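You operate a simulated robot arm through the tools that you are given. There is no shell and no other tool. Be economical: measure what you need, move in short steps, check, and stop when the job is done.

You are at the controls of a simulated robot arm. One attempt, no reset.

JOB
Snug the white, blue and green bolts, then turn the cradle level.
Fine: lock the cradle first: bolts are turned only while it is locked, finger tight; free it to turn it and leave it free; the other two bolts stay.

Only the result counts: the job must be done as asked and must still hold three seconds after the hand-in. Knocking over, shifting, dropping, spilling or breaking anything else fails it.

ROBOT AND FRAMES
A 6-joint arm with a two-finger parallel gripper, fixed in place. Base frame: the origin is at the foot of the arm, x ahead of it, y to its left, z up. Lengths are in mm, angles in degrees, forces in N, time in s.
Its first joint turns from -66.0 to 66.0 degrees. Payload 2.9 kg.
The TCP is the grasp point between the finger pads, 30 mm short of the fingertips. In the tool frame z runs along the fingers and y along their closing line. Largest opening 110 mm; finger width 20, thickness 10; the body of the gripper, 48 by 112 mm, starts 55 mm behind the TCP.
Orientation is that of the tool frame in the base frame, as [roll, pitch, yaw] about the fixed x, y, z axes, in that order (R = Rz(yaw) Ry(pitch) Rx(roll)). With the fingers straight down and closing along the base's y, the tool's x points along the base's -x, its y along +y and its z along -z.

CONTROLS
- The arm moves only by the tool play_rows. Its argument "targets" is a list of rows, each a list of 6 numbers: the shift along the tool's x, y, z in mm, then the turn, a rotation vector about the tool's x, y, z in degrees. In form: [[dx, dy, dz, wx, wy, wz], ...]. A call has 1 to 8 rows; each row is the pose to reach, as a shift and turn from the pose commanded when the call began, along the tool's axes at that moment. "fingers" is the finger opening in mm, from 0 to 110, set as the call begins (left out, the last holds). Each row takes 0.2 s and may step no farther than 50 mm and 8.6 degrees from the row before; otherwise, or with a gripper value out of range, the whole call is refused. Where a pose cannot be reached the arm comes as near as it can. A force on the tool above 60 N (or 10 N above the force at the start of the call, whichever is more), or a blocked arm, ends the call early, and 0.2 s more pass. The fingers move at their own pace (about 108 mm/s each) and stop on an object; they squeeze with about 20 N. The grip force told is the motor's: it shows also when the fingers shut on nothing. Time passes only in rows, and 0.2 s behind the last, so rows that repeat a pose let the fingers close. The reply holds the time, the measured pose of the TCP, the force on the tool along the base axes, the opening and the grip force, in the units named above and with some noise.
- Cameras (640 x 400 px; columns grow to the right, rows downward): "scene" is fixed at [83.8, 436.1, 1390.2]; the picture's right is [-0.72, -0.69, 0.00], its down [-0.35, 0.37, -0.86] and it looks along [0.60, -0.62, -0.51] (base axes); focal length 308 px, centre (320, 200). "wrist" rides on the gripper at [-36, 0, -57] in the tool frame; the picture's right is [0.00, -1.00, 0.00], its down [0.97, 0.00, -0.24] and it looks along [0.24, 0.00, 0.97] (tool axes); focal length 218 px, centre (320, 200).
- get_image(camera): a new picture of that camera. It takes no simulated time.
- locate(camera, pixels): there is no depth. For up to 12 entries [column, row, z] of the newest picture of that camera ("zoom" is the newest enlarged one), the place [x, y] in the base frame at which the ray of that pixel passes the height z, good to about 2 mm. It takes no simulated time.
- enlarge(camera, box): a new picture of the part [left, top, right, bottom] of that camera's present view, enlarged. It takes no simulated time.
- close_job(): hands the job in; it is judged then, once.

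Work in short steps. Measure before you move; look again where a grasp or a placing could have gone wrong, and mend it. You have 80 turns and 34 pictures in all, those below and enlarged ones among them. Open the gripper and draw the arm clear of the work before you hand the job in, unless the task says otherwise; then end with one line.

The tools are called after "Emit:" by a JSON object that holds its "method" and its "body". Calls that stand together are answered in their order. play_rows: Moves the arm, as the interface text tells. Its arguments: {"type":"object","properties":{"targets":{"type":"array","items":{"type":"array","items":{"type":"number"}}},"fingers":{"type":"number"}},"required":["targets"]} The other tools are called the same way: get_image (camera) takes a picture; locate (camera, pixels) gives the place at which the rays of pixels pass given heights; enlarge (camera, box) takes an enlarged picture of a part of a camera's view; close_job () hands the job in.

At the start:

```text
t: 0.0
eef_pos: [356.4, 131.9, 1227.2]
orientation: [-180.0, 0.0, 180.0]
wrist_force: [0.3, -0.3, -0.1]
finger_gap: 110.0
finger_force: 0.1
```

scene: 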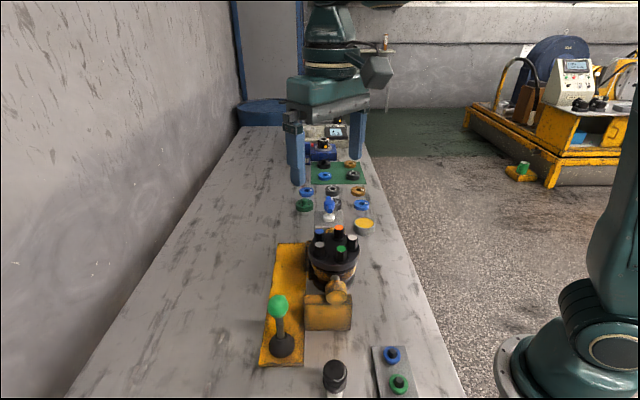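
wrist: 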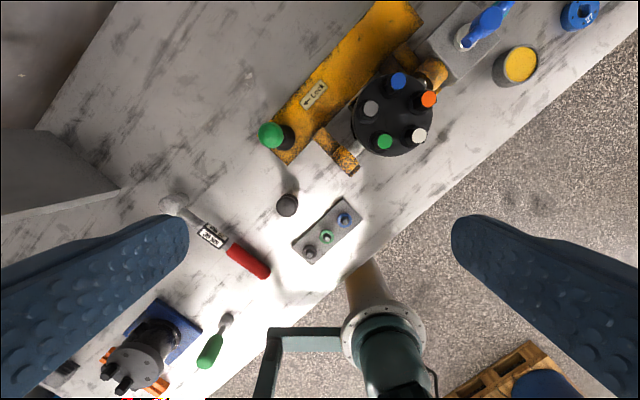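

I start with enlarged views of the cradle from both cameras: the wrist picture shows the lock lever near (272,135) and the disc near (393,115).

Emit:
{"method": "enlarge", "body": {"camera": "wrist", "box": [240, 0, 480, 180]}}

Emit:
{"method": "enlarge", "body": {"camera": "scene", "box": [240, 180, 420, 400]}}

```text
2.22 times, centred on (360, 90) of wrist
```

zoom: 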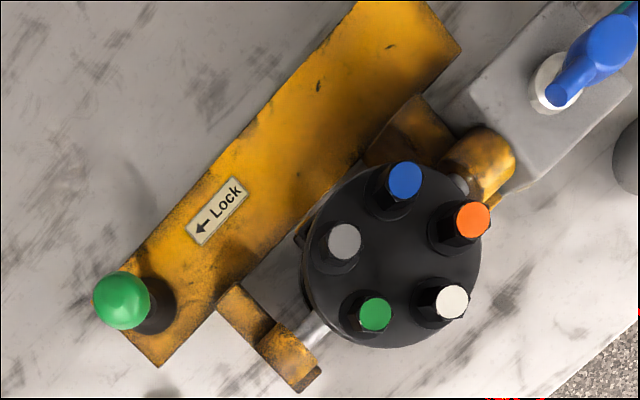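

```text
1.82 times, centred on (330, 290) of scene
```

zoom: 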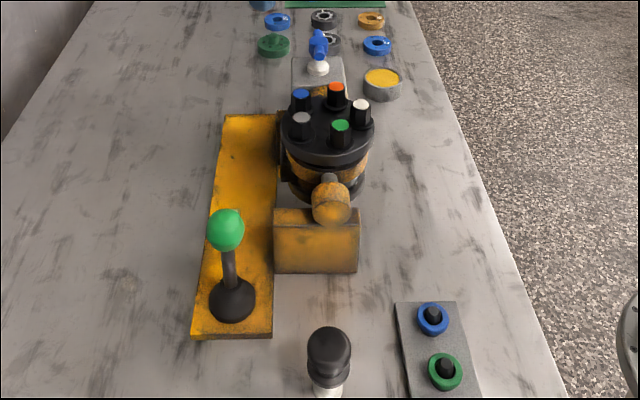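

Next I triangulate the bolt caps and lever knob by locating the same features from both cameras at trial heights.

Emit:
{"method": "locate", "body": {"camera": "wrist", "pixels": [[398, 81, 1050], [398, 81, 1000], [429, 99, 1050], [419.5, 135.5, 1050], [385, 141, 1050], [371, 108.5, 1050], [371, 108.5, 1000], [270, 135, 1050], [270, 135, 1000], [287, 136, 940], [385, 141, 1000], [419.5, 135.5, 1000]]}}

Emit:
{"method": "locate", "body": {"camera": "scene", "pixels": [[319.6, 231.2, 1050], [319.6, 231.2, 1000], [338.8, 228.5, 1050], [352.5, 237.3, 1050], [341.5, 248.8, 1050], [320, 245, 1050], [320, 245, 1000], [278.4, 306, 1050], [278.4, 306, 1000], [283, 346, 940], [341.5, 248.8, 1000], [352.5, 237.3, 1000]]}}

```text
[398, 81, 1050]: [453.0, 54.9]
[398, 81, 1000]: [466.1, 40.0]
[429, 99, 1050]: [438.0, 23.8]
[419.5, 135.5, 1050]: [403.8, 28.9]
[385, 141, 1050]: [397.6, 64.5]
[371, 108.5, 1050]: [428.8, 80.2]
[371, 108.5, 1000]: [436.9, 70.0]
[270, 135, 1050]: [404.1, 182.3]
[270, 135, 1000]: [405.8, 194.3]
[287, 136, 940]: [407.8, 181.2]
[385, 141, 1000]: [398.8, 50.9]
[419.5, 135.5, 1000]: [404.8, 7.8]
```

```text
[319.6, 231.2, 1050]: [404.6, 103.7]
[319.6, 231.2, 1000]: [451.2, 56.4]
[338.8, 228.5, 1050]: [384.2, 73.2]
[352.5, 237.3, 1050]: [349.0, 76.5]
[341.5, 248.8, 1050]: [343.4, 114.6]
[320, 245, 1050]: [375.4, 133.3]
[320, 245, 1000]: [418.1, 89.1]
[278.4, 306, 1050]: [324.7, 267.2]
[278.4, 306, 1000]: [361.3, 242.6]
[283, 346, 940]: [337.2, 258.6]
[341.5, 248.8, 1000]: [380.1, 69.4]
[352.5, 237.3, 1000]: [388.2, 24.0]
```

Triangulation puts the bolt caps at about z 975, and the tin and buttons near z 820. That is lower than the stated surface, so I will not rely on 925. I move over the cradle, staying at z≈1143, to look closer and check the heights.

Emit:
{"method": "play_rows", "body": {"targets": [[-25.5, -24, 21, 0, 0, 0], [-51, -48.5, 42, 0, 0, 0], [-76.5, -73, 63, 0, 0, 0], [-102, -97, 84, 0, 0, 0], [-102, -97, 84, 0, 0, 0]]}}

Emit:
{"method": "get_image", "body": {"camera": "wrist"}}

```text
t: 1.2
eef_pos: [460.7, 37.2, 1141.6]
orientation: [-179.9, 0.0, -180.0]
wrist_force: [0.3, 1.5, -0.6]
finger_gap: 110.2
finger_force: 0.1
```

```text
29 pictures are left
```

wrist: 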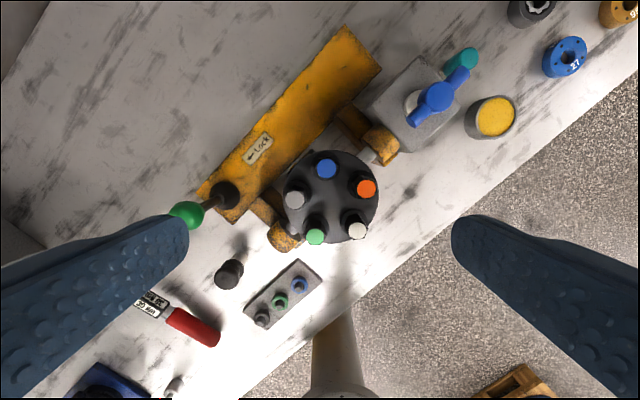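

Wrist-only parallax confirms the heights: blue cap z≈976, knob about (409,212,924), table about 815. I zoom in on the lever and on the disc.

Emit:
{"method": "enlarge", "body": {"camera": "wrist", "box": [260, 120, 420, 260]}}

Emit:
{"method": "enlarge", "body": {"camera": "scene", "box": [250, 215, 370, 375]}}

```text
2.86 times, centred on (340, 190) of wrist
```

zoom: 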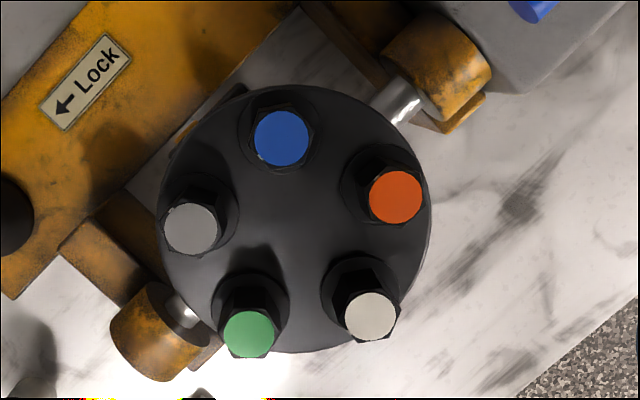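

```text
2.50 times, centred on (310, 295) of scene
```

zoom: 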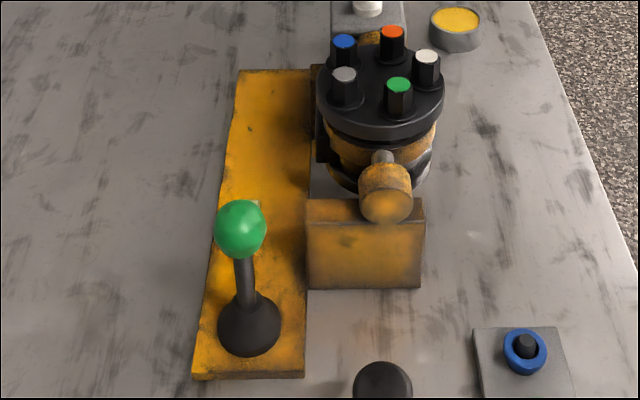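

The lever stands nearly upright, and the "← Lock" arrow points along the plate toward (-x,+y). I go above the knob with the tool yawed 45°, so the closing line lies along the plate, and look at the lever up close.

Emit:
{"method": "play_rows", "body": {"targets": [[8.6, 29, 18.5, 0, 0, -7.5], [17.2, 58, 37, 0, 0, -15], [25.9, 87.4, 55.5, 0, 0, -22.5], [34.5, 116.5, 74, 0, 0, -30], [43, 145.7, 92.5, 0, 0, -37.5], [51.7, 174.8, 111, 0, 0, -45], [51.7, 174.8, 111, 0, 0, -45]]}}

Emit:
{"method": "get_image", "body": {"camera": "wrist"}}

```text
t: 2.8
eef_pos: [407.8, 211.2, 1031.8]
orientation: [180.0, 0.0, -134.9]
wrist_force: [-0.2, -0.2, -0.7]
finger_gap: 110.1
finger_force: 0.0
```

```text
26 pictures are left
```

wrist: 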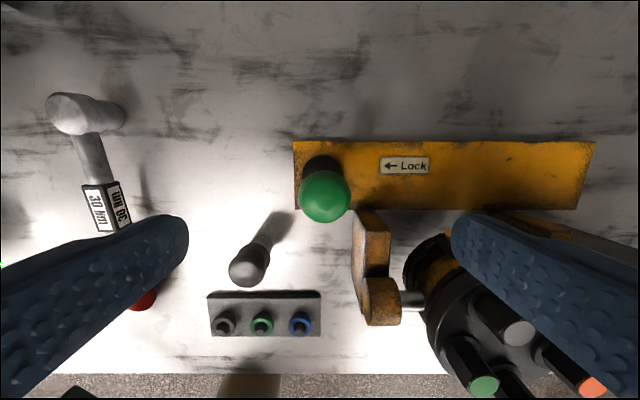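

The knob at (325,196) is roughly 38 mm wide and sits about 1.6, -3.9 from the TCP in tool x, y, with the boot below it, so the lever is nearly vertical. I lower around the knob with the fingers at 80 mm.

Emit:
{"method": "play_rows", "body": {"targets": [[1.6, -3.9, 36, 0, 0, 0], [1.6, -3.9, 71, 0, 0, 0], [1.6, -3.9, 105, 0, 0, 0], [1.6, -3.9, 105, 0, 0, 0]], "fingers": 80}}

Emit:
{"method": "play_rows", "body": {"targets": [[0, 0, 0, 0, 0, 0], [0, 0, 0, 0, 0, 0]], "fingers": 30}}

Emit:
{"method": "get_image", "body": {"camera": "wrist"}}

```text
t: 3.8
eef_pos: [410.4, 206.1, 926.6]
orientation: [-180.0, 0.0, -135.2]
wrist_force: [-0.6, -0.1, 0.1]
finger_gap: 80.0
finger_force: 0.0
```

```text
t: 4.4
eef_pos: [408.7, 207.2, 926.5]
orientation: [179.9, -0.1, -134.7]
wrist_force: [-11.5, 12.9, -0.7]
finger_gap: 40.0
finger_force: 44.8
```

```text
25 pictures are left
```

wrist: 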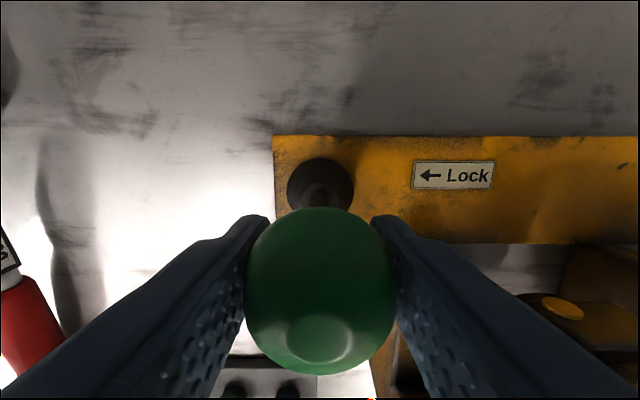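

The knob is held at 40 mm. I push it toward Lock (tool +y) in small steps.

Emit:
{"method": "play_rows", "body": {"targets": [[0, 6, 0.2, 0, 0, 0], [0, 12, 0.8, 0, 0, 0], [0, 18, 1.7, 0, 0, 0], [0, 18, 1.7, 0, 0, 0]]}}

```text
t: 5.4
eef_pos: [397.8, 219.6, 926.0]
orientation: [-179.8, 0.1, -135.1]
wrist_force: [7.5, -4.3, 4.0]
finger_gap: 39.8
finger_force: 44.8
```

The lever follows with about 8 N of resistance, so I continue.

Emit:
{"method": "play_rows", "body": {"targets": [[0, 6, 1.5, 0, 0, 0], [0, 12, 3.5, 0, 0, 0], [0, 18, 6, 0, 0, 0], [0, 18, 6, 0, 0, 0]]}}

```text
t: 6.4
eef_pos: [384.4, 232.9, 918.6]
orientation: [179.9, 0.0, -135.0]
wrist_force: [7.4, -3.7, 6.4]
finger_gap: 39.9
finger_force: 44.7
```

Emit:
{"method": "get_image", "body": {"camera": "wrist"}}

Emit:
{"method": "enlarge", "body": {"camera": "scene", "box": [220, 215, 400, 375]}}

```text
24 pictures are left
```

wrist: 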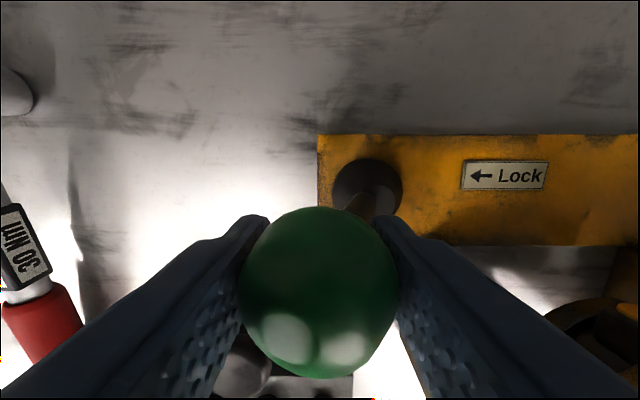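

```text
2.50 times, centred on (310, 295) of scene
```

zoom: 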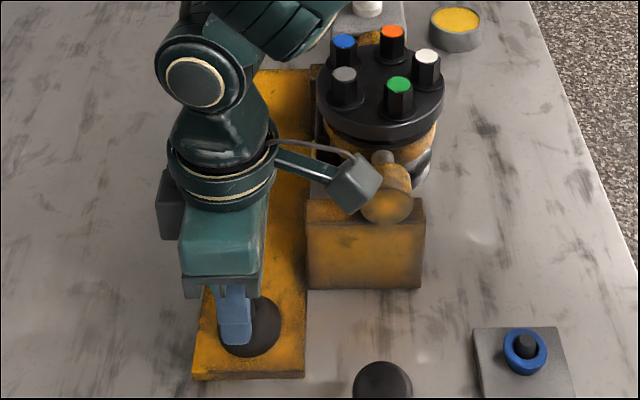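

The lever leans about 20° with no stop yet. I continue along the arc.

Emit:
{"method": "play_rows", "body": {"targets": [[0, 5, 2.5, 0, 0, 0], [0, 10, 5.2, 0, 0, 0], [0, 15, 8.2, 0, 0, 0], [0, 15, 8.2, 0, 0, 0]]}}

```text
t: 7.4
eef_pos: [374.7, 241.1, 914.5]
orientation: [-179.5, 0.3, -135.3]
wrist_force: [7.0, -12.1, 41.8]
finger_gap: 46.2
finger_force: 44.7
```

The vertical force rose to 42 N and the gap opened to 46 mm, so the lever is probably at its stop. I release and look.

Emit:
{"method": "play_rows", "body": {"targets": [[0, 0, -2, 0, 0, 0], [0, 0, -4, 0, 0, 0]], "fingers": 80}}

Emit:
{"method": "get_image", "body": {"camera": "wrist"}}

```text
t: 8.0
eef_pos: [373.1, 243.6, 914.7]
orientation: [180.0, -0.1, -134.8]
wrist_force: [0.4, -0.6, 0.4]
finger_gap: 80.1
finger_force: 0.1
```

```text
22 pictures are left
```

wrist: 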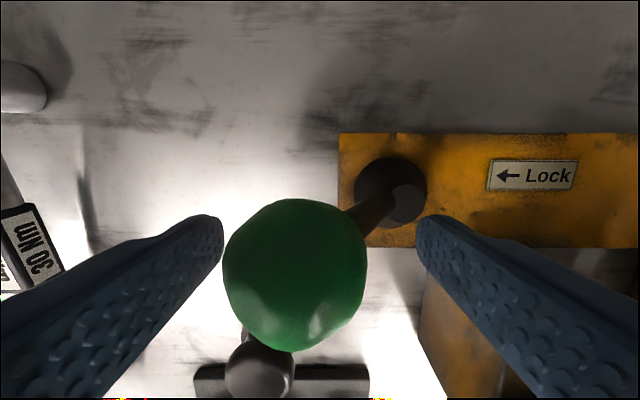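

The knob at (295,273) has gone about 7 mm beyond the TCP toward Lock. I push once more with the trailing finger to feel for the stop.

Emit:
{"method": "play_rows", "body": {"targets": [[0, 10, 0, 0, 0, 0], [0, 20, 0, 0, 0, 0], [0, 26, 0, 0, 0, 0], [0, 30, 0, 0, 0, 0], [0, 33, 0, 0, 0, 0], [0, 33, 0, 0, 0, 0]]}}

```text
t: 9.4
eef_pos: [352.8, 262.8, 916.1]
orientation: [-179.6, 0.1, -135.4]
wrist_force: [25.0, -18.4, 7.6]
finger_gap: 95.2
finger_force: 14.7
```

Pushing now meets a firm 31 N, so the lever is at its stop. I back off, rise, and look at the lever and cradle.

Emit:
{"method": "play_rows", "body": {"targets": [[0, -15, 0, 0, 0, 0], [0, -24, 0, 0, 0, 0], [0, -24, -40, 0, 0, 0], [0, -24, -80, 0, 0, 0], [0, -24, -115, 0, 0, 0], [0, -24, -115, 0, 0, 0]]}}

Emit:
{"method": "get_image", "body": {"camera": "wrist"}}

```text
t: 10.8
eef_pos: [364.0, 249.7, 1031.8]
orientation: [180.0, 0.0, -135.0]
wrist_force: [-1.1, -0.3, 0.1]
finger_gap: 80.1
finger_force: 0.1
```

```text
21 pictures are left
```

wrist: 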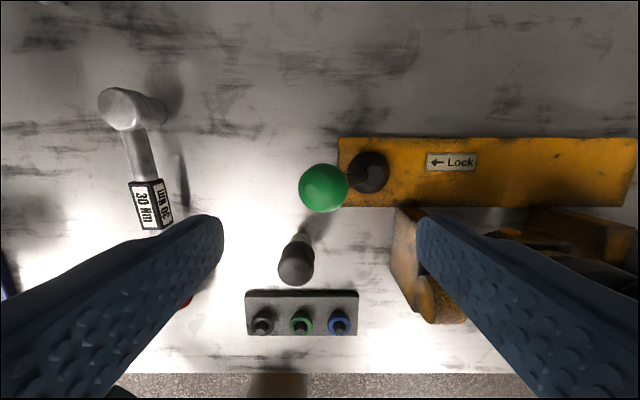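

The lever now leans fully toward Lock and stays there. I move above the disc centre at about (438,35) at z≈1080, keeping the 45° yaw, to measure the bolts and the tilt.

Emit:
{"method": "play_rows", "body": {"targets": [[10, -20, -30, 0, 0, 0], [28, -57, -48, 0, 0, 0], [46, -94, -48, 0, 0, 0], [64, -131, -48, 0, 0, 0], [82, -168, -48, 0, 0, 0], [99.7, -204.3, -48, 0, 0, 0], [99.7, -204.3, -48, 0, 0, 0]], "fingers": 110}}

Emit:
{"method": "get_image", "body": {"camera": "wrist"}}

```text
t: 12.4
eef_pos: [439.8, 30.6, 1077.6]
orientation: [-179.9, 0.1, -135.0]
wrist_force: [-0.2, -0.8, 0.7]
finger_gap: 109.7
finger_force: 0.0
```

```text
20 pictures are left
```

wrist: 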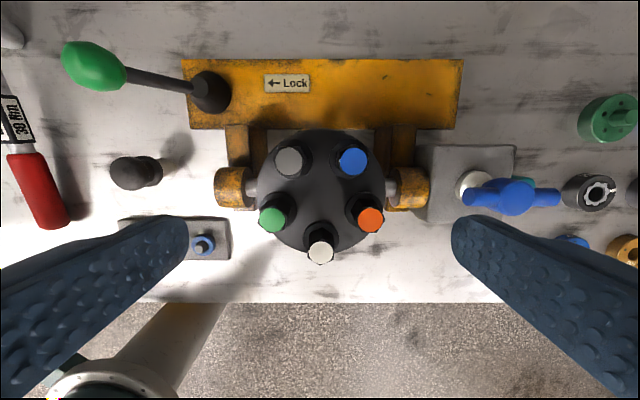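

The caps form a pentagon, and a first fit gives a tilt of about 12° with the white side up. I enlarge for precise pixels.

Emit:
{"method": "enlarge", "body": {"camera": "wrist", "box": [232, 122, 408, 270]}}

```text
2.70 times, centred on (320, 196) of wrist
```

zoom: 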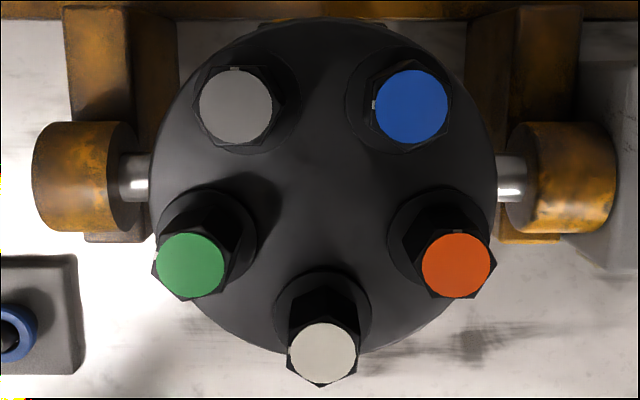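

The cap sizes suggest the top is nearly level, so I need a better tilt measurement. The scene camera looks along the trunnion axis, so any tilt shows there as in-plane rotation.

Emit:
{"method": "enlarge", "body": {"camera": "scene", "box": [290, 220, 380, 300]}}

```text
5.00 times, centred on (335, 260) of scene
```

zoom: 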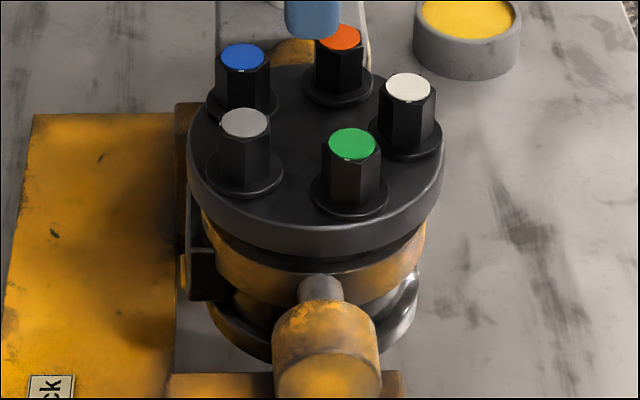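

All fits give cap plane, disc and trunnion stacked directly above each other, level within about 1°; I will re-check that later. For grasping the bolts I need the hex orientations, so I enlarge green and white, then blue.

Emit:
{"method": "enlarge", "body": {"camera": "wrist", "box": [255, 200, 345, 262]}}

Emit:
{"method": "enlarge", "body": {"camera": "wrist", "box": [270, 135, 385, 200]}}

```text
6.45 times, centred on (300, 231) of wrist
```

zoom: 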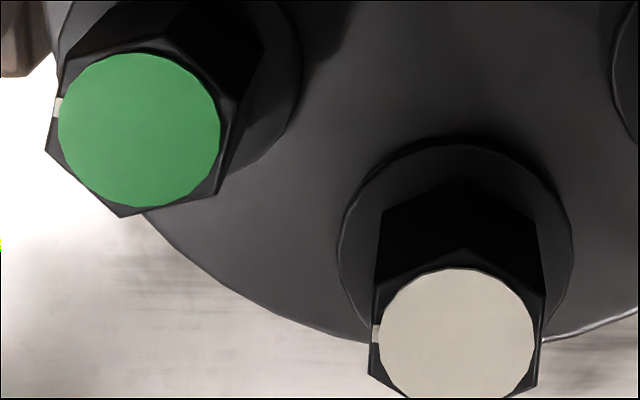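

```text
5.57 times, centred on (328, 168) of wrist
```

zoom: 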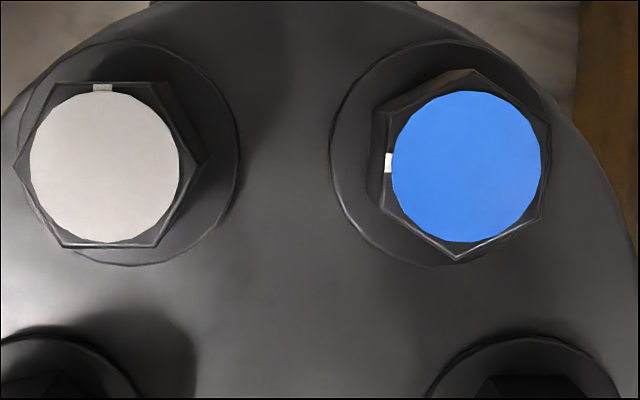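

White's flats face the closing line, with its tick at (376,335). Green is turned about 14° clockwise and blue about 6°. The hexes are about 21 mm across flats. I position over white (tool offset 46.8, -0.6), lower the tips beside the head and close.

Emit:
{"method": "play_rows", "body": {"targets": [[24, -0.3, 20, 0, 0, 0], [46.8, -0.6, 40, 0, 0, 0], [46.8, -0.6, 65, 0, 0, 0], [46.8, -0.6, 89, 0, 0, 0], [46.8, -0.6, 89, 0, 0, 0]], "fingers": 40}}

Emit:
{"method": "get_image", "body": {"camera": "wrist"}}

```text
t: 13.6
eef_pos: [406.4, -1.6, 989.4]
orientation: [180.0, -0.1, -135.1]
wrist_force: [0.8, 0.0, -0.3]
finger_gap: 40.1
finger_force: 0.1
```

```text
15 pictures are left
```

wrist: 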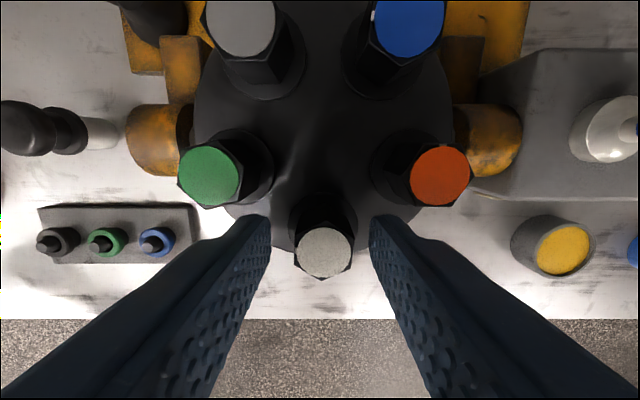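

White is centred between the tips (cap at (324,252), 0.8/-1.4 mm off). I close, and the next step is the turn.

Emit:
{"method": "play_rows", "body": {"targets": [[0.8, -1.2, 0, 0, 0, 0], [0.8, -1.2, 0, 0, 0, 0]], "fingers": 12}}

Emit:
{"method": "play_rows", "body": {"targets": [[0, 0, 0, 0, 0, 6], [0, 0, 0, 0, 0, 12], [0, 0, 0, 0, 0, 18], [0, 0, 0, 0, 0, 24], [0, 0, 0, 0, 0, 30], [0, 0, 0, 0, 0, 30]]}}

```text
t: 14.2
eef_pos: [407.7, -2.5, 990.0]
orientation: [180.0, 0.1, -135.0]
wrist_force: [6.7, 1.0, -8.1]
finger_gap: 21.6
finger_force: 45.3
```

```text
t: 15.6
eef_pos: [407.9, -2.9, 989.7]
orientation: [-179.9, 0.0, -165.2]
wrist_force: [3.3, -14.4, 3.8]
finger_gap: 21.4
finger_force: 44.9
```

The bolt turned 30° with the grip still on the flats (gap 21.4). I continue in smaller lots, watching for lag, gap growth or force.

Emit:
{"method": "play_rows", "body": {"targets": [[0, 0, 0, 0, 0, 6], [0, 0, 0, 0, 0, 12], [0, 0, 0, 0, 0, 18], [0, 0, 0, 0, 0, 24], [0, 0, 0, 0, 0, 24]]}}

```text
t: 16.8
eef_pos: [410.1, -3.6, 990.0]
orientation: [-179.8, 0.1, 170.6]
wrist_force: [2.1, -25.5, 15.4]
finger_gap: 21.5
finger_force: 44.3
```

Emit:
{"method": "play_rows", "body": {"targets": [[0, 0, 0, 0, 0, 5], [0, 0, 0, 0, 0, 10], [0, 0, 0, 0, 0, 15], [0, 0, 0, 0, 0, 15]]}}

Emit:
{"method": "get_image", "body": {"camera": "wrist"}}

```text
t: 17.8
eef_pos: [407.6, -3.9, 990.3]
orientation: [-179.8, 0.1, 155.5]
wrist_force: [2.5, -27.6, 15.1]
finger_gap: 21.3
finger_force: 44.5
```

```text
14 pictures are left
```

wrist: 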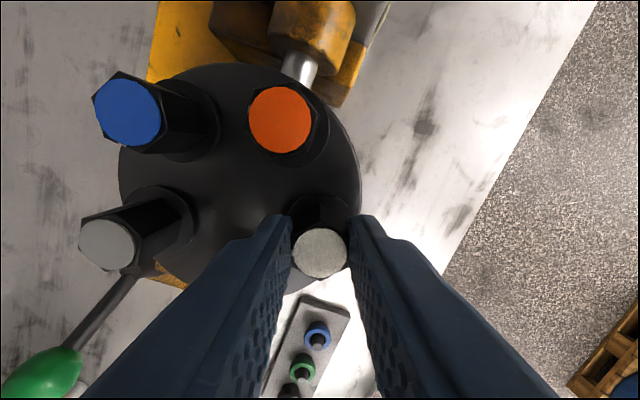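

The bolt has turned 69° with no stop and no slip. I continue in 6° steps.

Emit:
{"method": "play_rows", "body": {"targets": [[0, 0, 0, 0, 0, 6], [0, 0, 0, 0, 0, 12], [0, 0, 0, 0, 0, 18], [0, 0, 0, 0, 0, 18]]}}

```text
t: 18.8
eef_pos: [408.4, -5.3, 989.6]
orientation: [-179.8, 0.3, 137.4]
wrist_force: [-3.5, -30.6, 15.6]
finger_gap: 21.4
finger_force: 45.3
```

87° turned, and a side force of about 30 N has built up. I open to relieve it and read the pose and force, then rotate back 60° for a fresh grip.

Emit:
{"method": "play_rows", "body": {"targets": [[0, 0, 0, 0, 0, 0], [0, 0, 0, 0, 0, 0]], "fingers": 40}}

Emit:
{"method": "get_image", "body": {"camera": "wrist"}}

```text
t: 19.4
eef_pos: [409.0, -1.6, 990.2]
orientation: [180.0, -0.1, 138.1]
wrist_force: [0.5, 0.0, 0.0]
finger_gap: 40.1
finger_force: 0.1
```

```text
13 pictures are left
```

wrist: 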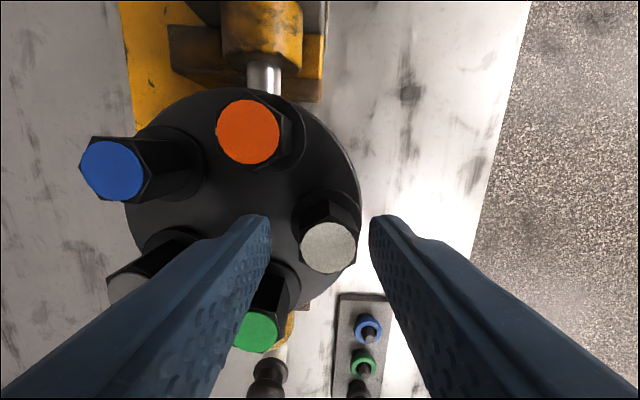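

White sits at (328,247), about 2.9 mm off centre, which explains the side force. I recentre and rotate back 120° in two calls, then regrip.

Emit:
{"method": "play_rows", "body": {"targets": [[-1, -2.6, 0, 0, 0, -8], [-1, -2.6, 0, 0, 0, -16], [-1, -2.6, 0, 0, 0, -24], [-1, -2.6, 0, 0, 0, -32], [-1, -2.6, 0, 0, 0, -40], [-1, -2.6, 0, 0, 0, -48], [-1, -2.6, 0, 0, 0, -56], [-1, -2.6, 0, 0, 0, -60]]}}

Emit:
{"method": "play_rows", "body": {"targets": [[0, 0, 0, 0, 0, -8], [0, 0, 0, 0, 0, -16], [0, 0, 0, 0, 0, -24], [0, 0, 0, 0, 0, -32], [0, 0, 0, 0, 0, -40], [0, 0, 0, 0, 0, -48], [0, 0, 0, 0, 0, -56], [0, 0, 0, 0, 0, -60]]}}

Emit:
{"method": "play_rows", "body": {"targets": [[0, 0, 0, 0, 0, 0], [0, 0, 0, 0, 0, 0]], "fingers": 12}}

```text
t: 21.2
eef_pos: [407.9, -3.6, 989.7]
orientation: [179.9, 0.0, -161.8]
wrist_force: [0.1, -0.6, -0.4]
finger_gap: 40.1
finger_force: 0.0
```

```text
t: 23.0
eef_pos: [406.9, -4.3, 990.1]
orientation: [-179.9, 0.0, -101.9]
wrist_force: [0.0, 0.1, 0.1]
finger_gap: 40.0
finger_force: 0.0
```

```text
t: 23.6
eef_pos: [406.1, -5.7, 990.1]
orientation: [179.9, 0.0, -102.0]
wrist_force: [-7.3, -0.3, 3.4]
finger_gap: 21.5
finger_force: 44.9
```

Gripped on the flats again (21.5 mm) with little side load. I turn on in 6° steps.

Emit:
{"method": "play_rows", "body": {"targets": [[0, 0, 0, 0, 0, 6], [0, 0, 0, 0, 0, 12], [0, 0, 0, 0, 0, 18], [0, 0, 0, 0, 0, 24], [0, 0, 0, 0, 0, 30], [0, 0, 0, 0, 0, 30]]}}

Emit:
{"method": "play_rows", "body": {"targets": [[0, 0, 0, 0, 0, 6], [0, 0, 0, 0, 0, 12], [0, 0, 0, 0, 0, 18], [0, 0, 0, 0, 0, 24], [0, 0, 0, 0, 0, 24]]}}

```text
t: 25.0
eef_pos: [405.3, -4.1, 987.8]
orientation: [179.8, 0.0, -132.0]
wrist_force: [-12.5, 8.1, 8.8]
finger_gap: 23.8
finger_force: 44.6
```

```text
t: 26.2
eef_pos: [406.1, -3.4, 989.5]
orientation: [179.9, -0.2, -156.1]
wrist_force: [-9.5, 12.0, -13.1]
finger_gap: 24.1
finger_force: 45.1
```

The gap rose to 24 mm: the jaws now ride over the hex corners, so the bolt resisted beyond the finger grip. I open and check white's orientation by its tick.

Emit:
{"method": "play_rows", "body": {"targets": [[0, 0, 0, 0, 0, 0], [0, 0, 0, 0, 0, 0]], "fingers": 40}}

Emit:
{"method": "enlarge", "body": {"camera": "wrist", "box": [180, 100, 480, 290]}}

```text
t: 26.8
eef_pos: [407.5, -4.8, 990.6]
orientation: [-180.0, 0.2, -156.1]
wrist_force: [-0.2, -0.2, -0.2]
finger_gap: 39.9
finger_force: 0.1
```

```text
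2.11 times, centred on (330, 195) of wrist
```

zoom: 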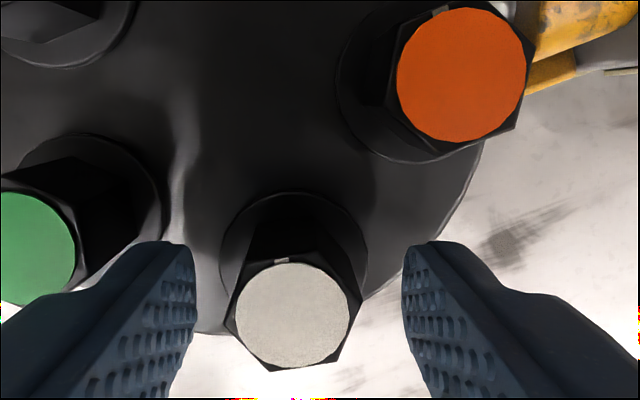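

White's tick has moved from azimuth 135° to about 35–40°, so it turned about 100°, matching the untouched orange and grey ticks (about 42–46°) and then slipping finger tight. Now I lift and move to green, yaw -149 to match its flats.

Emit:
{"method": "play_rows", "body": {"targets": [[0, 0, -30, 0, 0, 0], [-6, 23, -35, 0, 0, -3.5], [-11.5, 46.6, -35, 0, 0, -7], [-11.5, 46.6, -15, 0, 0, -7], [-11.5, 46.6, 0, 0, 0, -7], [-11.5, 46.6, 0, 0, 0, -7]]}}

Emit:
{"method": "get_image", "body": {"camera": "wrist"}}

```text
t: 28.2
eef_pos: [399.2, 43.5, 989.8]
orientation: [179.9, 0.0, -149.0]
wrist_force: [0.2, -1.2, -0.1]
finger_gap: 40.1
finger_force: 0.1
```

```text
11 pictures are left
```

wrist: 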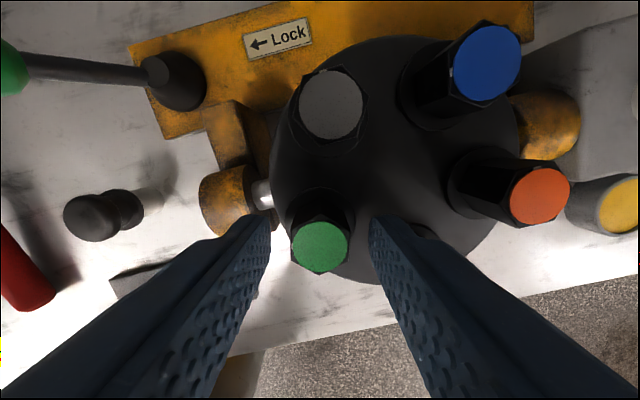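

Green is centred at (319,247) with flats facing the jaws. I close and turn clockwise.

Emit:
{"method": "play_rows", "body": {"targets": [[-0.6, 0.4, 0, 0, 0, 0], [-0.6, 0.4, 0, 0, 0, 0]], "fingers": 12}}

Emit:
{"method": "play_rows", "body": {"targets": [[0, 0, 0, 0, 0, 6], [0, 0, 0, 0, 0, 12], [0, 0, 0, 0, 0, 18], [0, 0, 0, 0, 0, 24], [0, 0, 0, 0, 0, 30], [0, 0, 0, 0, 0, 36], [0, 0, 0, 0, 0, 42], [0, 0, 0, 0, 0, 42]]}}

Emit:
{"method": "play_rows", "body": {"targets": [[0, 0, 0, 0, 0, 6], [0, 0, 0, 0, 0, 12], [0, 0, 0, 0, 0, 18], [0, 0, 0, 0, 0, 18]]}}

```text
t: 28.8
eef_pos: [397.6, 41.9, 988.5]
orientation: [180.0, -0.1, -149.1]
wrist_force: [-6.2, -6.2, 5.7]
finger_gap: 21.3
finger_force: 44.6
```

```text
t: 30.6
eef_pos: [398.4, 43.3, 988.8]
orientation: [-180.0, -0.1, 168.9]
wrist_force: [-4.7, -15.0, -2.6]
finger_gap: 21.6
finger_force: 44.6
```

```text
t: 31.6
eef_pos: [399.4, 43.5, 989.3]
orientation: [-179.9, -0.1, 150.9]
wrist_force: [-12.7, -17.5, -2.2]
finger_gap: 21.6
finger_force: 44.8
```

Green has turned 60° on its flats (gap 21.6). I continue in 3° steps, watching the gap.

Emit:
{"method": "play_rows", "body": {"targets": [[0, 0, 0, 0, 0, 4], [0, 0, 0, 0, 0, 8], [0, 0, 0, 0, 0, 12], [0, 0, 0, 0, 0, 12]]}}

Emit:
{"method": "play_rows", "body": {"targets": [[0, 0, 0, 0, 0, 3], [0, 0, 0, 0, 0, 6], [0, 0, 0, 0, 0, 6]]}}

Emit:
{"method": "play_rows", "body": {"targets": [[0, 0, 0, 0, 0, 3], [0, 0, 0, 0, 0, 6], [0, 0, 0, 0, 0, 6]]}}

```text
t: 32.6
eef_pos: [398.2, 43.9, 989.4]
orientation: [-180.0, 0.0, 138.9]
wrist_force: [-13.1, -14.6, -3.2]
finger_gap: 21.6
finger_force: 44.7
```

```text
t: 33.4
eef_pos: [398.3, 42.3, 988.5]
orientation: [-179.9, 0.0, 133.0]
wrist_force: [-8.7, -11.2, -8.9]
finger_gap: 21.2
finger_force: 44.9
```

```text
t: 34.2
eef_pos: [398.8, 43.3, 989.3]
orientation: [-180.0, 0.0, 127.0]
wrist_force: [-11.3, -13.8, 0.7]
finger_gap: 21.2
finger_force: 44.7
```

84° turned with no slip yet. I continue in small steps.

Emit:
{"method": "play_rows", "body": {"targets": [[0, 0, 0, 0, 0, 3], [0, 0, 0, 0, 0, 6], [0, 0, 0, 0, 0, 6]]}}

Emit:
{"method": "play_rows", "body": {"targets": [[0, 0, 0, 0, 0, 3], [0, 0, 0, 0, 0, 6], [0, 0, 0, 0, 0, 6]]}}

Emit:
{"method": "play_rows", "body": {"targets": [[0, 0, 0, 0, 0, 3], [0, 0, 0, 0, 0, 6], [0, 0, 0, 0, 0, 6]]}}

```text
t: 35.0
eef_pos: [399.6, 43.4, 989.4]
orientation: [-179.9, 0.0, 120.9]
wrist_force: [-9.2, -15.6, 0.5]
finger_gap: 21.8
finger_force: 45.1
```

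```text
t: 35.8
eef_pos: [398.9, 43.5, 989.8]
orientation: [179.9, 0.1, 115.0]
wrist_force: [-8.6, -9.0, 5.0]
finger_gap: 22.7
finger_force: 45.6
```

```text
t: 36.6
eef_pos: [398.1, 43.7, 989.9]
orientation: [180.0, 0.0, 109.1]
wrist_force: [-6.5, -2.8, 1.8]
finger_gap: 23.7
finger_force: 44.4
```

Green slips now (gap 21.8→23.7) after about 90°, so it is finger tight. I open, lift, and travel to blue at (475,31), unwinding the yaw toward -141.

Emit:
{"method": "play_rows", "body": {"targets": [[0, 0, 0, 0, 0, 0], [0, 0, 0, 0, 0, 0], [0, 0, -25, 0, 0, 0], [0, 0, -48, 0, 0, 0], [-12, 22.5, -48, 0, 0, -8], [-24, 45, -48, 0, 0, -16], [-36, 67.6, -48, 0, 0, -24], [-36, 67.6, -48, 0, 0, -30]], "fingers": 40}}

Emit:
{"method": "play_rows", "body": {"targets": [[0, 0, 0, 0, 0, -8], [0, 0, 0, 0, 0, -16], [0, 0, 0, 0, 0, -24], [0, 0, 0, 0, 0, -32], [0, 0, 0, 0, 0, -40]]}}

Emit:
{"method": "play_rows", "body": {"targets": [[0, 0, 0, 0, 0, -8], [0, 0, 0, 0, 0, -16], [0, 0, 0, 0, 0, -24], [0, 0, 0, 0, 0, -32], [0, 0, 0, 0, 0, -40], [0, 0, 0, 0, 0, -40]]}}

Emit:
{"method": "get_image", "body": {"camera": "wrist"}}

```text
t: 38.4
eef_pos: [474.8, 31.6, 1038.8]
orientation: [-179.9, 0.0, 139.3]
wrist_force: [0.4, -0.7, 0.2]
finger_gap: 39.9
finger_force: 0.1
```

```text
t: 39.6
eef_pos: [474.4, 31.2, 1037.8]
orientation: [180.0, 0.0, 179.2]
wrist_force: [-1.4, 0.1, -0.2]
finger_gap: 40.0
finger_force: 0.0
```

```text
t: 41.0
eef_pos: [473.6, 32.3, 1038.2]
orientation: [180.0, -0.1, -140.9]
wrist_force: [0.4, 0.6, 0.2]
finger_gap: 40.2
finger_force: 0.1
```

```text
10 pictures are left
```

wrist: 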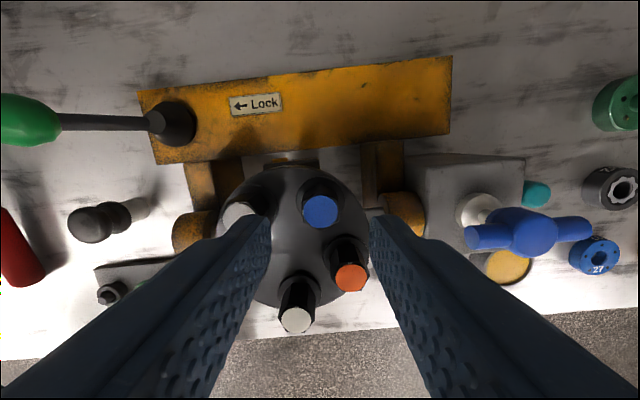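

Blue is centred at (320,211). I lower 49 mm, close, and turn.

Emit:
{"method": "play_rows", "body": {"targets": [[0, 0, 25, 0, 0, 0], [0, 0, 48.5, 0, 0, 0], [0, 0, 48.5, 0, 0, 0]]}}

Emit:
{"method": "play_rows", "body": {"targets": [[0, 0, 0, 0, 0, 0], [0, 0, 0, 0, 0, 0]], "fingers": 12}}

Emit:
{"method": "play_rows", "body": {"targets": [[0, 0, 0, 0, 0, 6], [0, 0, 0, 0, 0, 12], [0, 0, 0, 0, 0, 18], [0, 0, 0, 0, 0, 24], [0, 0, 0, 0, 0, 30], [0, 0, 0, 0, 0, 36], [0, 0, 0, 0, 0, 42], [0, 0, 0, 0, 0, 42]]}}

Emit:
{"method": "play_rows", "body": {"targets": [[0, 0, 0, 0, 0, 6], [0, 0, 0, 0, 0, 12], [0, 0, 0, 0, 0, 18], [0, 0, 0, 0, 0, 18]]}}

```text
t: 41.8
eef_pos: [474.5, 32.2, 990.1]
orientation: [180.0, 0.0, -141.0]
wrist_force: [0.0, -0.1, 0.2]
finger_gap: 40.0
finger_force: 0.1
```

```text
t: 42.4
eef_pos: [474.3, 31.4, 990.8]
orientation: [180.0, -0.1, -141.2]
wrist_force: [2.5, -7.0, -3.4]
finger_gap: 21.2
finger_force: 44.7
```

```text
t: 44.2
eef_pos: [475.6, 31.2, 989.7]
orientation: [-180.0, 0.0, 177.0]
wrist_force: [-2.5, -15.1, 25.4]
finger_gap: 21.4
finger_force: 45.1
```

```text
t: 45.2
eef_pos: [475.8, 30.7, 989.4]
orientation: [-180.0, 0.1, 158.9]
wrist_force: [-9.6, -14.6, 27.8]
finger_gap: 21.6
finger_force: 44.8
```

Blue has turned 60° with gap 21.6. I continue in smaller lots.

Emit:
{"method": "play_rows", "body": {"targets": [[0, 0, 0, 0, 0, 4], [0, 0, 0, 0, 0, 8], [0, 0, 0, 0, 0, 12], [0, 0, 0, 0, 0, 12]]}}

Emit:
{"method": "play_rows", "body": {"targets": [[0, 0, 0, 0, 0, 3], [0, 0, 0, 0, 0, 6], [0, 0, 0, 0, 0, 6]]}}

Emit:
{"method": "play_rows", "body": {"targets": [[0, 0, 0, 0, 0, 3], [0, 0, 0, 0, 0, 6], [0, 0, 0, 0, 0, 6]]}}

Emit:
{"method": "play_rows", "body": {"targets": [[0, 0, 0, 0, 0, 3], [0, 0, 0, 0, 0, 6], [0, 0, 0, 0, 0, 6]]}}

```text
t: 46.2
eef_pos: [473.9, 31.4, 989.2]
orientation: [-180.0, 0.1, 146.9]
wrist_force: [-7.9, -17.2, 28.3]
finger_gap: 21.5
finger_force: 45.3
```

```text
t: 47.0
eef_pos: [473.8, 30.5, 989.6]
orientation: [179.9, 0.1, 141.0]
wrist_force: [-4.3, -12.6, 28.9]
finger_gap: 21.4
finger_force: 45.4
```

```text
t: 47.8
eef_pos: [475.7, 30.7, 989.5]
orientation: [180.0, 0.1, 134.9]
wrist_force: [0.3, -10.7, 29.2]
finger_gap: 21.5
finger_force: 44.7
```

```text
t: 48.6
eef_pos: [475.0, 29.3, 989.6]
orientation: [179.9, 0.1, 128.9]
wrist_force: [-2.3, -10.8, 26.1]
finger_gap: 21.4
finger_force: 45.4
```

90° turned. I keep going in small steps until the gap starts to rise.

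Emit:
{"method": "play_rows", "body": {"targets": [[0, 0, 0, 0, 0, 3], [0, 0, 0, 0, 0, 6], [0, 0, 0, 0, 0, 6]]}}

Emit:
{"method": "play_rows", "body": {"targets": [[0, 0, 0, 0, 0, 3], [0, 0, 0, 0, 0, 6], [0, 0, 0, 0, 0, 6]]}}

Emit:
{"method": "play_rows", "body": {"targets": [[0, 0, 0, 0, 0, 3], [0, 0, 0, 0, 0, 6], [0, 0, 0, 0, 0, 6]]}}

```text
t: 49.4
eef_pos: [475.5, 31.7, 988.5]
orientation: [-179.9, -0.1, 122.8]
wrist_force: [-0.3, -13.2, 17.6]
finger_gap: 21.8
finger_force: 45.2
```

```text
t: 50.2
eef_pos: [475.6, 30.6, 989.5]
orientation: [-179.9, -0.1, 117.0]
wrist_force: [-4.6, -7.1, 9.7]
finger_gap: 22.9
finger_force: 44.9
```

```text
t: 51.0
eef_pos: [474.7, 31.4, 988.5]
orientation: [-180.0, 0.1, 111.0]
wrist_force: [-10.7, -3.6, 8.4]
finger_gap: 23.5
finger_force: 44.9
```

Blue slips now (gap 23.5), so it is finger tight. I open, lift, and return to yaw -135 above the disc for a check.

Emit:
{"method": "play_rows", "body": {"targets": [[0, 0, 0, 0, 0, 0], [0, 0, 0, 0, 0, 0], [0, 0, -30, 0, 0, -4], [0, 0, -60, 0, 0, -12], [0, 0, -88, 0, 0, -20], [0, 0, -88, 0, 0, -28], [0, 0, -88, 0, 0, -34]], "fingers": 40}}

Emit:
{"method": "play_rows", "body": {"targets": [[0, 0, 0, 0, 0, -8], [0, 0, 0, 0, 0, -16], [0, 0, 0, 0, 0, -24], [0, 0, 0, 0, 0, -32], [0, 0, 0, 0, 0, -40]]}}

Emit:
{"method": "play_rows", "body": {"targets": [[0, 0, 0, 0, 0, -8], [0, 0, 0, 0, 0, -16], [0, 0, 0, 0, 0, -24], [0, 0, 0, 0, 0, -32], [0, 0, 0, 0, 0, -40], [0, 0, 0, 0, 0, -40]]}}

Emit:
{"method": "enlarge", "body": {"camera": "wrist", "box": [210, 140, 390, 310]}}

```text
t: 52.6
eef_pos: [474.1, 31.3, 1076.6]
orientation: [-179.9, 0.0, 145.1]
wrist_force: [-0.5, -0.4, 0.4]
finger_gap: 39.9
finger_force: 0.1
```

```text
t: 53.8
eef_pos: [475.3, 31.7, 1075.0]
orientation: [179.9, 0.1, -174.9]
wrist_force: [0.0, -0.1, -0.5]
finger_gap: 40.0
finger_force: 0.0
```

```text
t: 55.2
eef_pos: [475.0, 31.4, 1076.9]
orientation: [180.0, 0.0, -134.8]
wrist_force: [0.4, 0.1, -0.3]
finger_gap: 40.1
finger_force: 0.2
```

```text
2.35 times, centred on (300, 225) of wrist
```

zoom: 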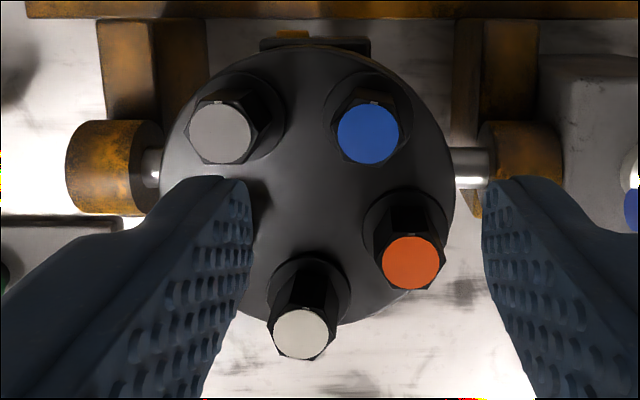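

Blue's tick now points up like grey's, and white's is similar; orange and grey are untouched. Next I go above the lever knob at about (367,248,905) to free the lock.

Emit:
{"method": "play_rows", "body": {"targets": [[-12.8, 38, 0, 0, 0, 0], [-25.7, 76.5, 0, 0, 0, 0], [-38.5, 114.7, 10, 0, 0, 0], [-51.3, 153, 25, 0, 0, 0], [-64.2, 191.2, 40, 0, 0, 0], [-77, 229.4, 60, 0, 0, 0], [-77, 229.4, 60, 0, 0, 0]], "fingers": 84}}

Emit:
{"method": "get_image", "body": {"camera": "wrist"}}

```text
t: 56.8
eef_pos: [367.3, 249.7, 1016.9]
orientation: [180.0, -0.1, -135.0]
wrist_force: [0.0, 0.9, 0.7]
finger_gap: 84.1
finger_force: 0.1
```

```text
8 pictures are left
```

wrist: 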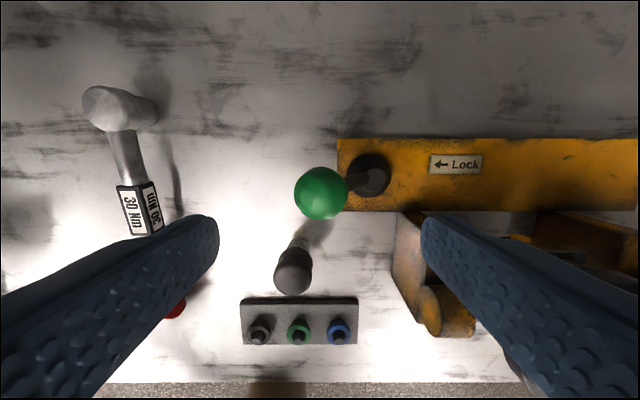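

The knob at (321,193) is centred. I descend 110 mm and grip it.

Emit:
{"method": "play_rows", "body": {"targets": [[0, 0, 38, 0, 0, 0], [0, 0, 75, 0, 0, 0], [0, 0, 110, 0, 0, 0], [0, 0, 110, 0, 0, 0]]}}

Emit:
{"method": "play_rows", "body": {"targets": [[0, 0, 0, 0, 0, 0], [0, 0, 0, 0, 0, 0]], "fingers": 30}}

```text
t: 57.8
eef_pos: [368.0, 249.2, 906.3]
orientation: [-180.0, 0.0, -135.0]
wrist_force: [0.0, -0.1, -0.3]
finger_gap: 84.0
finger_force: 0.0
```

```text
t: 58.4
eef_pos: [373.4, 243.6, 907.3]
orientation: [-179.3, 0.2, -135.8]
wrist_force: [28.1, -27.9, 7.0]
finger_gap: 51.1
finger_force: 44.8
```

The jaw hit the slanted stem (gap 51), so gripping here is wrong. I open and instead push the knob back with the lock-side finger, rising along the arc.

Emit:
{"method": "play_rows", "body": {"targets": [[0, 0, 0, 0, 0, 0], [0, 0, 0, 0, 0, 0]], "fingers": 84}}

Emit:
{"method": "play_rows", "body": {"targets": [[0, -10, 0, 0, 0, 0], [0, -20, 0, 0, 0, 0], [0, -28, -3, 0, 0, 0], [0, -36, -7, 0, 0, 0], [0, -44, -10, 0, 0, 0], [0, -44, -10, 0, 0, 0]]}}

```text
t: 59.0
eef_pos: [366.6, 249.9, 907.0]
orientation: [179.9, -0.1, -134.8]
wrist_force: [0.1, 0.2, -0.4]
finger_gap: 84.1
finger_force: 0.0
```

```text
t: 60.4
eef_pos: [399.9, 218.1, 917.6]
orientation: [-179.9, 0.0, -135.0]
wrist_force: [-1.6, 1.7, 0.3]
finger_gap: 85.2
finger_force: 1.0
```

The lever follows easily. I continue to upright, where it started.

Emit:
{"method": "play_rows", "body": {"targets": [[0, -10, -3, 0, 0, 0], [0, -20, -5, 0, 0, 0], [0, -30, -6, 0, 0, 0], [0, -36, -6, 0, 0, 0], [0, -36, -6, 0, 0, 0]]}}

Emit:
{"method": "get_image", "body": {"camera": "wrist"}}

```text
t: 61.6
eef_pos: [422.4, 191.7, 923.3]
orientation: [180.0, -0.1, -135.1]
wrist_force: [-1.5, 1.7, 0.1]
finger_gap: 85.0
finger_force: 0.8
```

```text
7 pictures are left
```

wrist: 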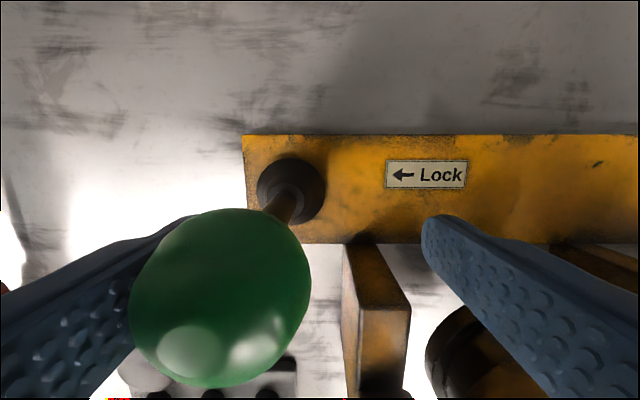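

The knob is nearly upright, about 5 mm short of the original position. I push a bit more, watching for the free-side stop.

Emit:
{"method": "play_rows", "body": {"targets": [[0, -4, 0, 0, 0, 0], [0, -8, 0, 0, 0, 0], [0, -11, 0, 0, 0, 0], [0, -11, 0, 0, 0, 0]]}}

```text
t: 62.6
eef_pos: [429.3, 186.4, 923.1]
orientation: [179.7, -0.1, -134.5]
wrist_force: [-24.7, 18.5, 5.2]
finger_gap: 99.0
finger_force: 15.2
```

The firm 31 N stop at upright means the lever is back in the free position. I back off, rise, and enlarge the scene view of the cradle to see its tilt now.

Emit:
{"method": "play_rows", "body": {"targets": [[0, 14, 0, 0, 0, 0], [0, 16, 0, 0, 0, 0], [0, 16, -40, 0, 0, 0], [0, 30, -80, 0, 0, 0], [0, 50, -110, 0, 0, 0], [0, 50, -110, 0, 0, 0]]}}

Emit:
{"method": "enlarge", "body": {"camera": "scene", "box": [285, 215, 385, 335]}}

```text
t: 64.0
eef_pos: [396.1, 220.8, 1031.5]
orientation: [180.0, 0.1, -135.1]
wrist_force: [-0.3, -0.1, 0.2]
finger_gap: 83.9
finger_force: 0.0
```

```text
3.33 times, centred on (335, 275) of scene
```

zoom: 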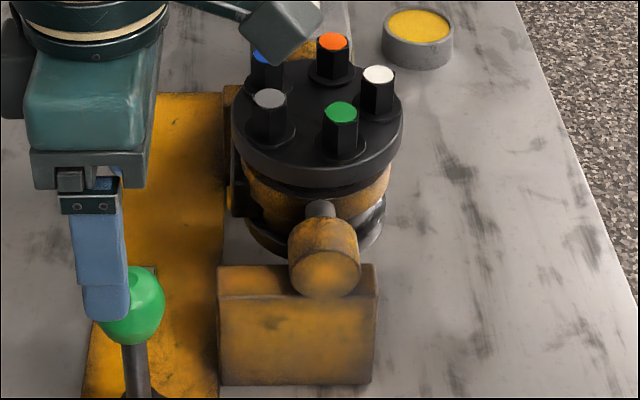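

The lever knob is upright (free), and the disc looks unchanged. White, green and blue caps project within 0.2 px of a level plane. For a definitive tilt reading I move the arm aside and take a higher zoom of the cap circle.

Emit:
{"method": "play_rows", "body": {"targets": [[0, 30, -10, 0, 0, 0], [-10, 60, -30, 0, 0, 0], [-20, 80, -50, 0, 0, 0], [-20, 80, -50, 0, 0, 0]]}}

Emit:
{"method": "enlarge", "body": {"camera": "scene", "box": [296, 222, 370, 290]}}

```text
t: 65.0
eef_pos: [353.5, 288.9, 1080.5]
orientation: [179.9, 0.0, -135.0]
wrist_force: [0.1, -1.3, -0.3]
finger_gap: 83.8
finger_force: 0.1
```

```text
5.88 times, centred on (333, 256) of scene
```

zoom: 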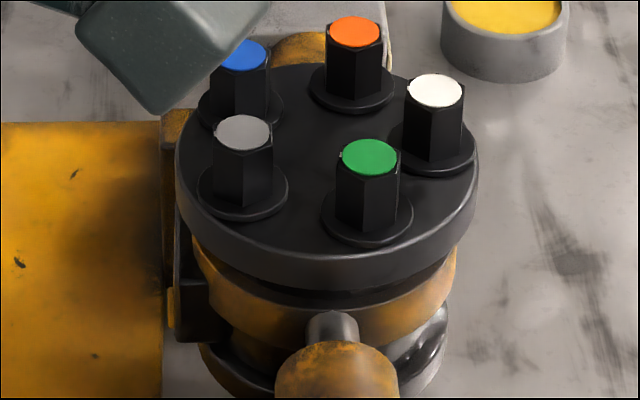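

The five caps fit a level plane with residuals within about 0.1 px, so the top face is level to under 0.5°. Before trusting that, I want to see the black and yellow fitting on the cradle's far side, at zoom (190,300), in case it is a level or pointer. I fly around to that side.

Emit:
{"method": "play_rows", "body": {"targets": [[0, -40, 0, 0, 0, 0], [0, -81, 5, 0, 0, 0], [0, -122, 15, 0, 0, 0], [0, -163, 30, 0, 0, 0], [0, -204, 45, 0, 0, 0], [0, -245, 60, 0, 0, 0], [0, -245, 60, 0, 0, 0]], "fingers": 60}}

Emit:
{"method": "enlarge", "body": {"camera": "wrist", "box": [220, 150, 420, 340]}}

```text
t: 66.6
eef_pos: [529.2, 117.8, 1024.2]
orientation: [180.0, 0.0, -135.0]
wrist_force: [-0.2, 0.4, 0.6]
finger_gap: 60.2
finger_force: 0.0
```

```text
2.11 times, centred on (320, 245) of wrist
```

zoom: 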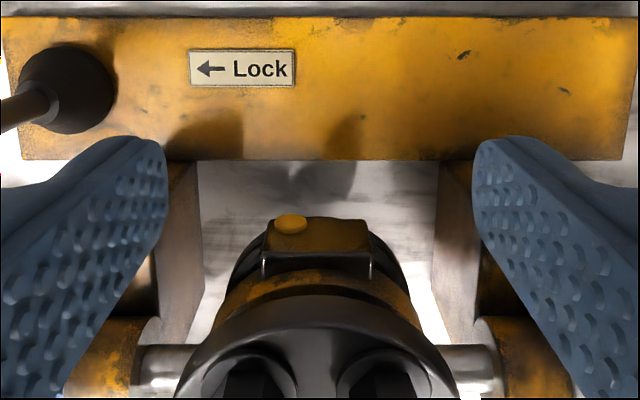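

That fitting is the terminal box of a motor body: the workpiece is a motor standing on end, bolted flange up (axis exactly vertical). "Level" therefore most plausibly means turning it over so it lies level, since otherwise there would be nothing to turn. I probe the now free cradle: with closed fingers I go above the outer edge of the white bolt and press gently to learn which way it turns.

Emit:
{"method": "play_rows", "body": {"targets": [[0, 0, -22, 0, 0, 0], [40, 0, -22, 0, 0, 0], [85, 0, -22, 0, 0, 0], [130, 0.3, -22, 0, 0, 0], [160, 0.3, -22, 0, 0, 0], [180, 0.3, -10, 0, 0, 0], [180, 0.3, 12, 0, 0, 0], [180, 0.3, 12, 0, 0, 0]], "fingers": 0}}

Emit:
{"method": "play_rows", "body": {"targets": [[0, 0, 4, 0, 0, 0], [0, 0, 8, 0, 0, 0], [0, 0, 11, 0, 0, 0], [0, 0, 11, 0, 0, 0]]}}

```text
t: 68.4
eef_pos: [399.4, -10.8, 1009.9]
orientation: [180.0, 0.0, -135.1]
wrist_force: [-0.2, 0.1, 0.2]
finger_gap: 0.0
finger_force: 19.8
```

```text
t: 69.4
eef_pos: [399.8, -10.5, 1001.6]
orientation: [-179.8, 0.1, -135.2]
wrist_force: [-8.3, -10.2, 26.9]
finger_gap: 0.0
finger_force: 20.0
```

I get contact at cap height with 27 N and a slight give. I press a few millimetres more to see whether it yields.

Emit:
{"method": "play_rows", "body": {"targets": [[0, 0, 3, 0, 0, 0], [0, 0, 6, 0, 0, 0], [0, 0, 6, 0, 0, 0]]}}

```text
t: 70.0
eef_pos: [398.6, -12.3, 997.3]
orientation: [-179.8, -0.1, -135.4]
wrist_force: [-3.9, -1.9, 7.3]
finger_gap: 0.1
finger_force: 20.1
stopped in row 2: the force on the tool passed its limit (the readings are from after the stop); the commanded pose is now the measured one
```

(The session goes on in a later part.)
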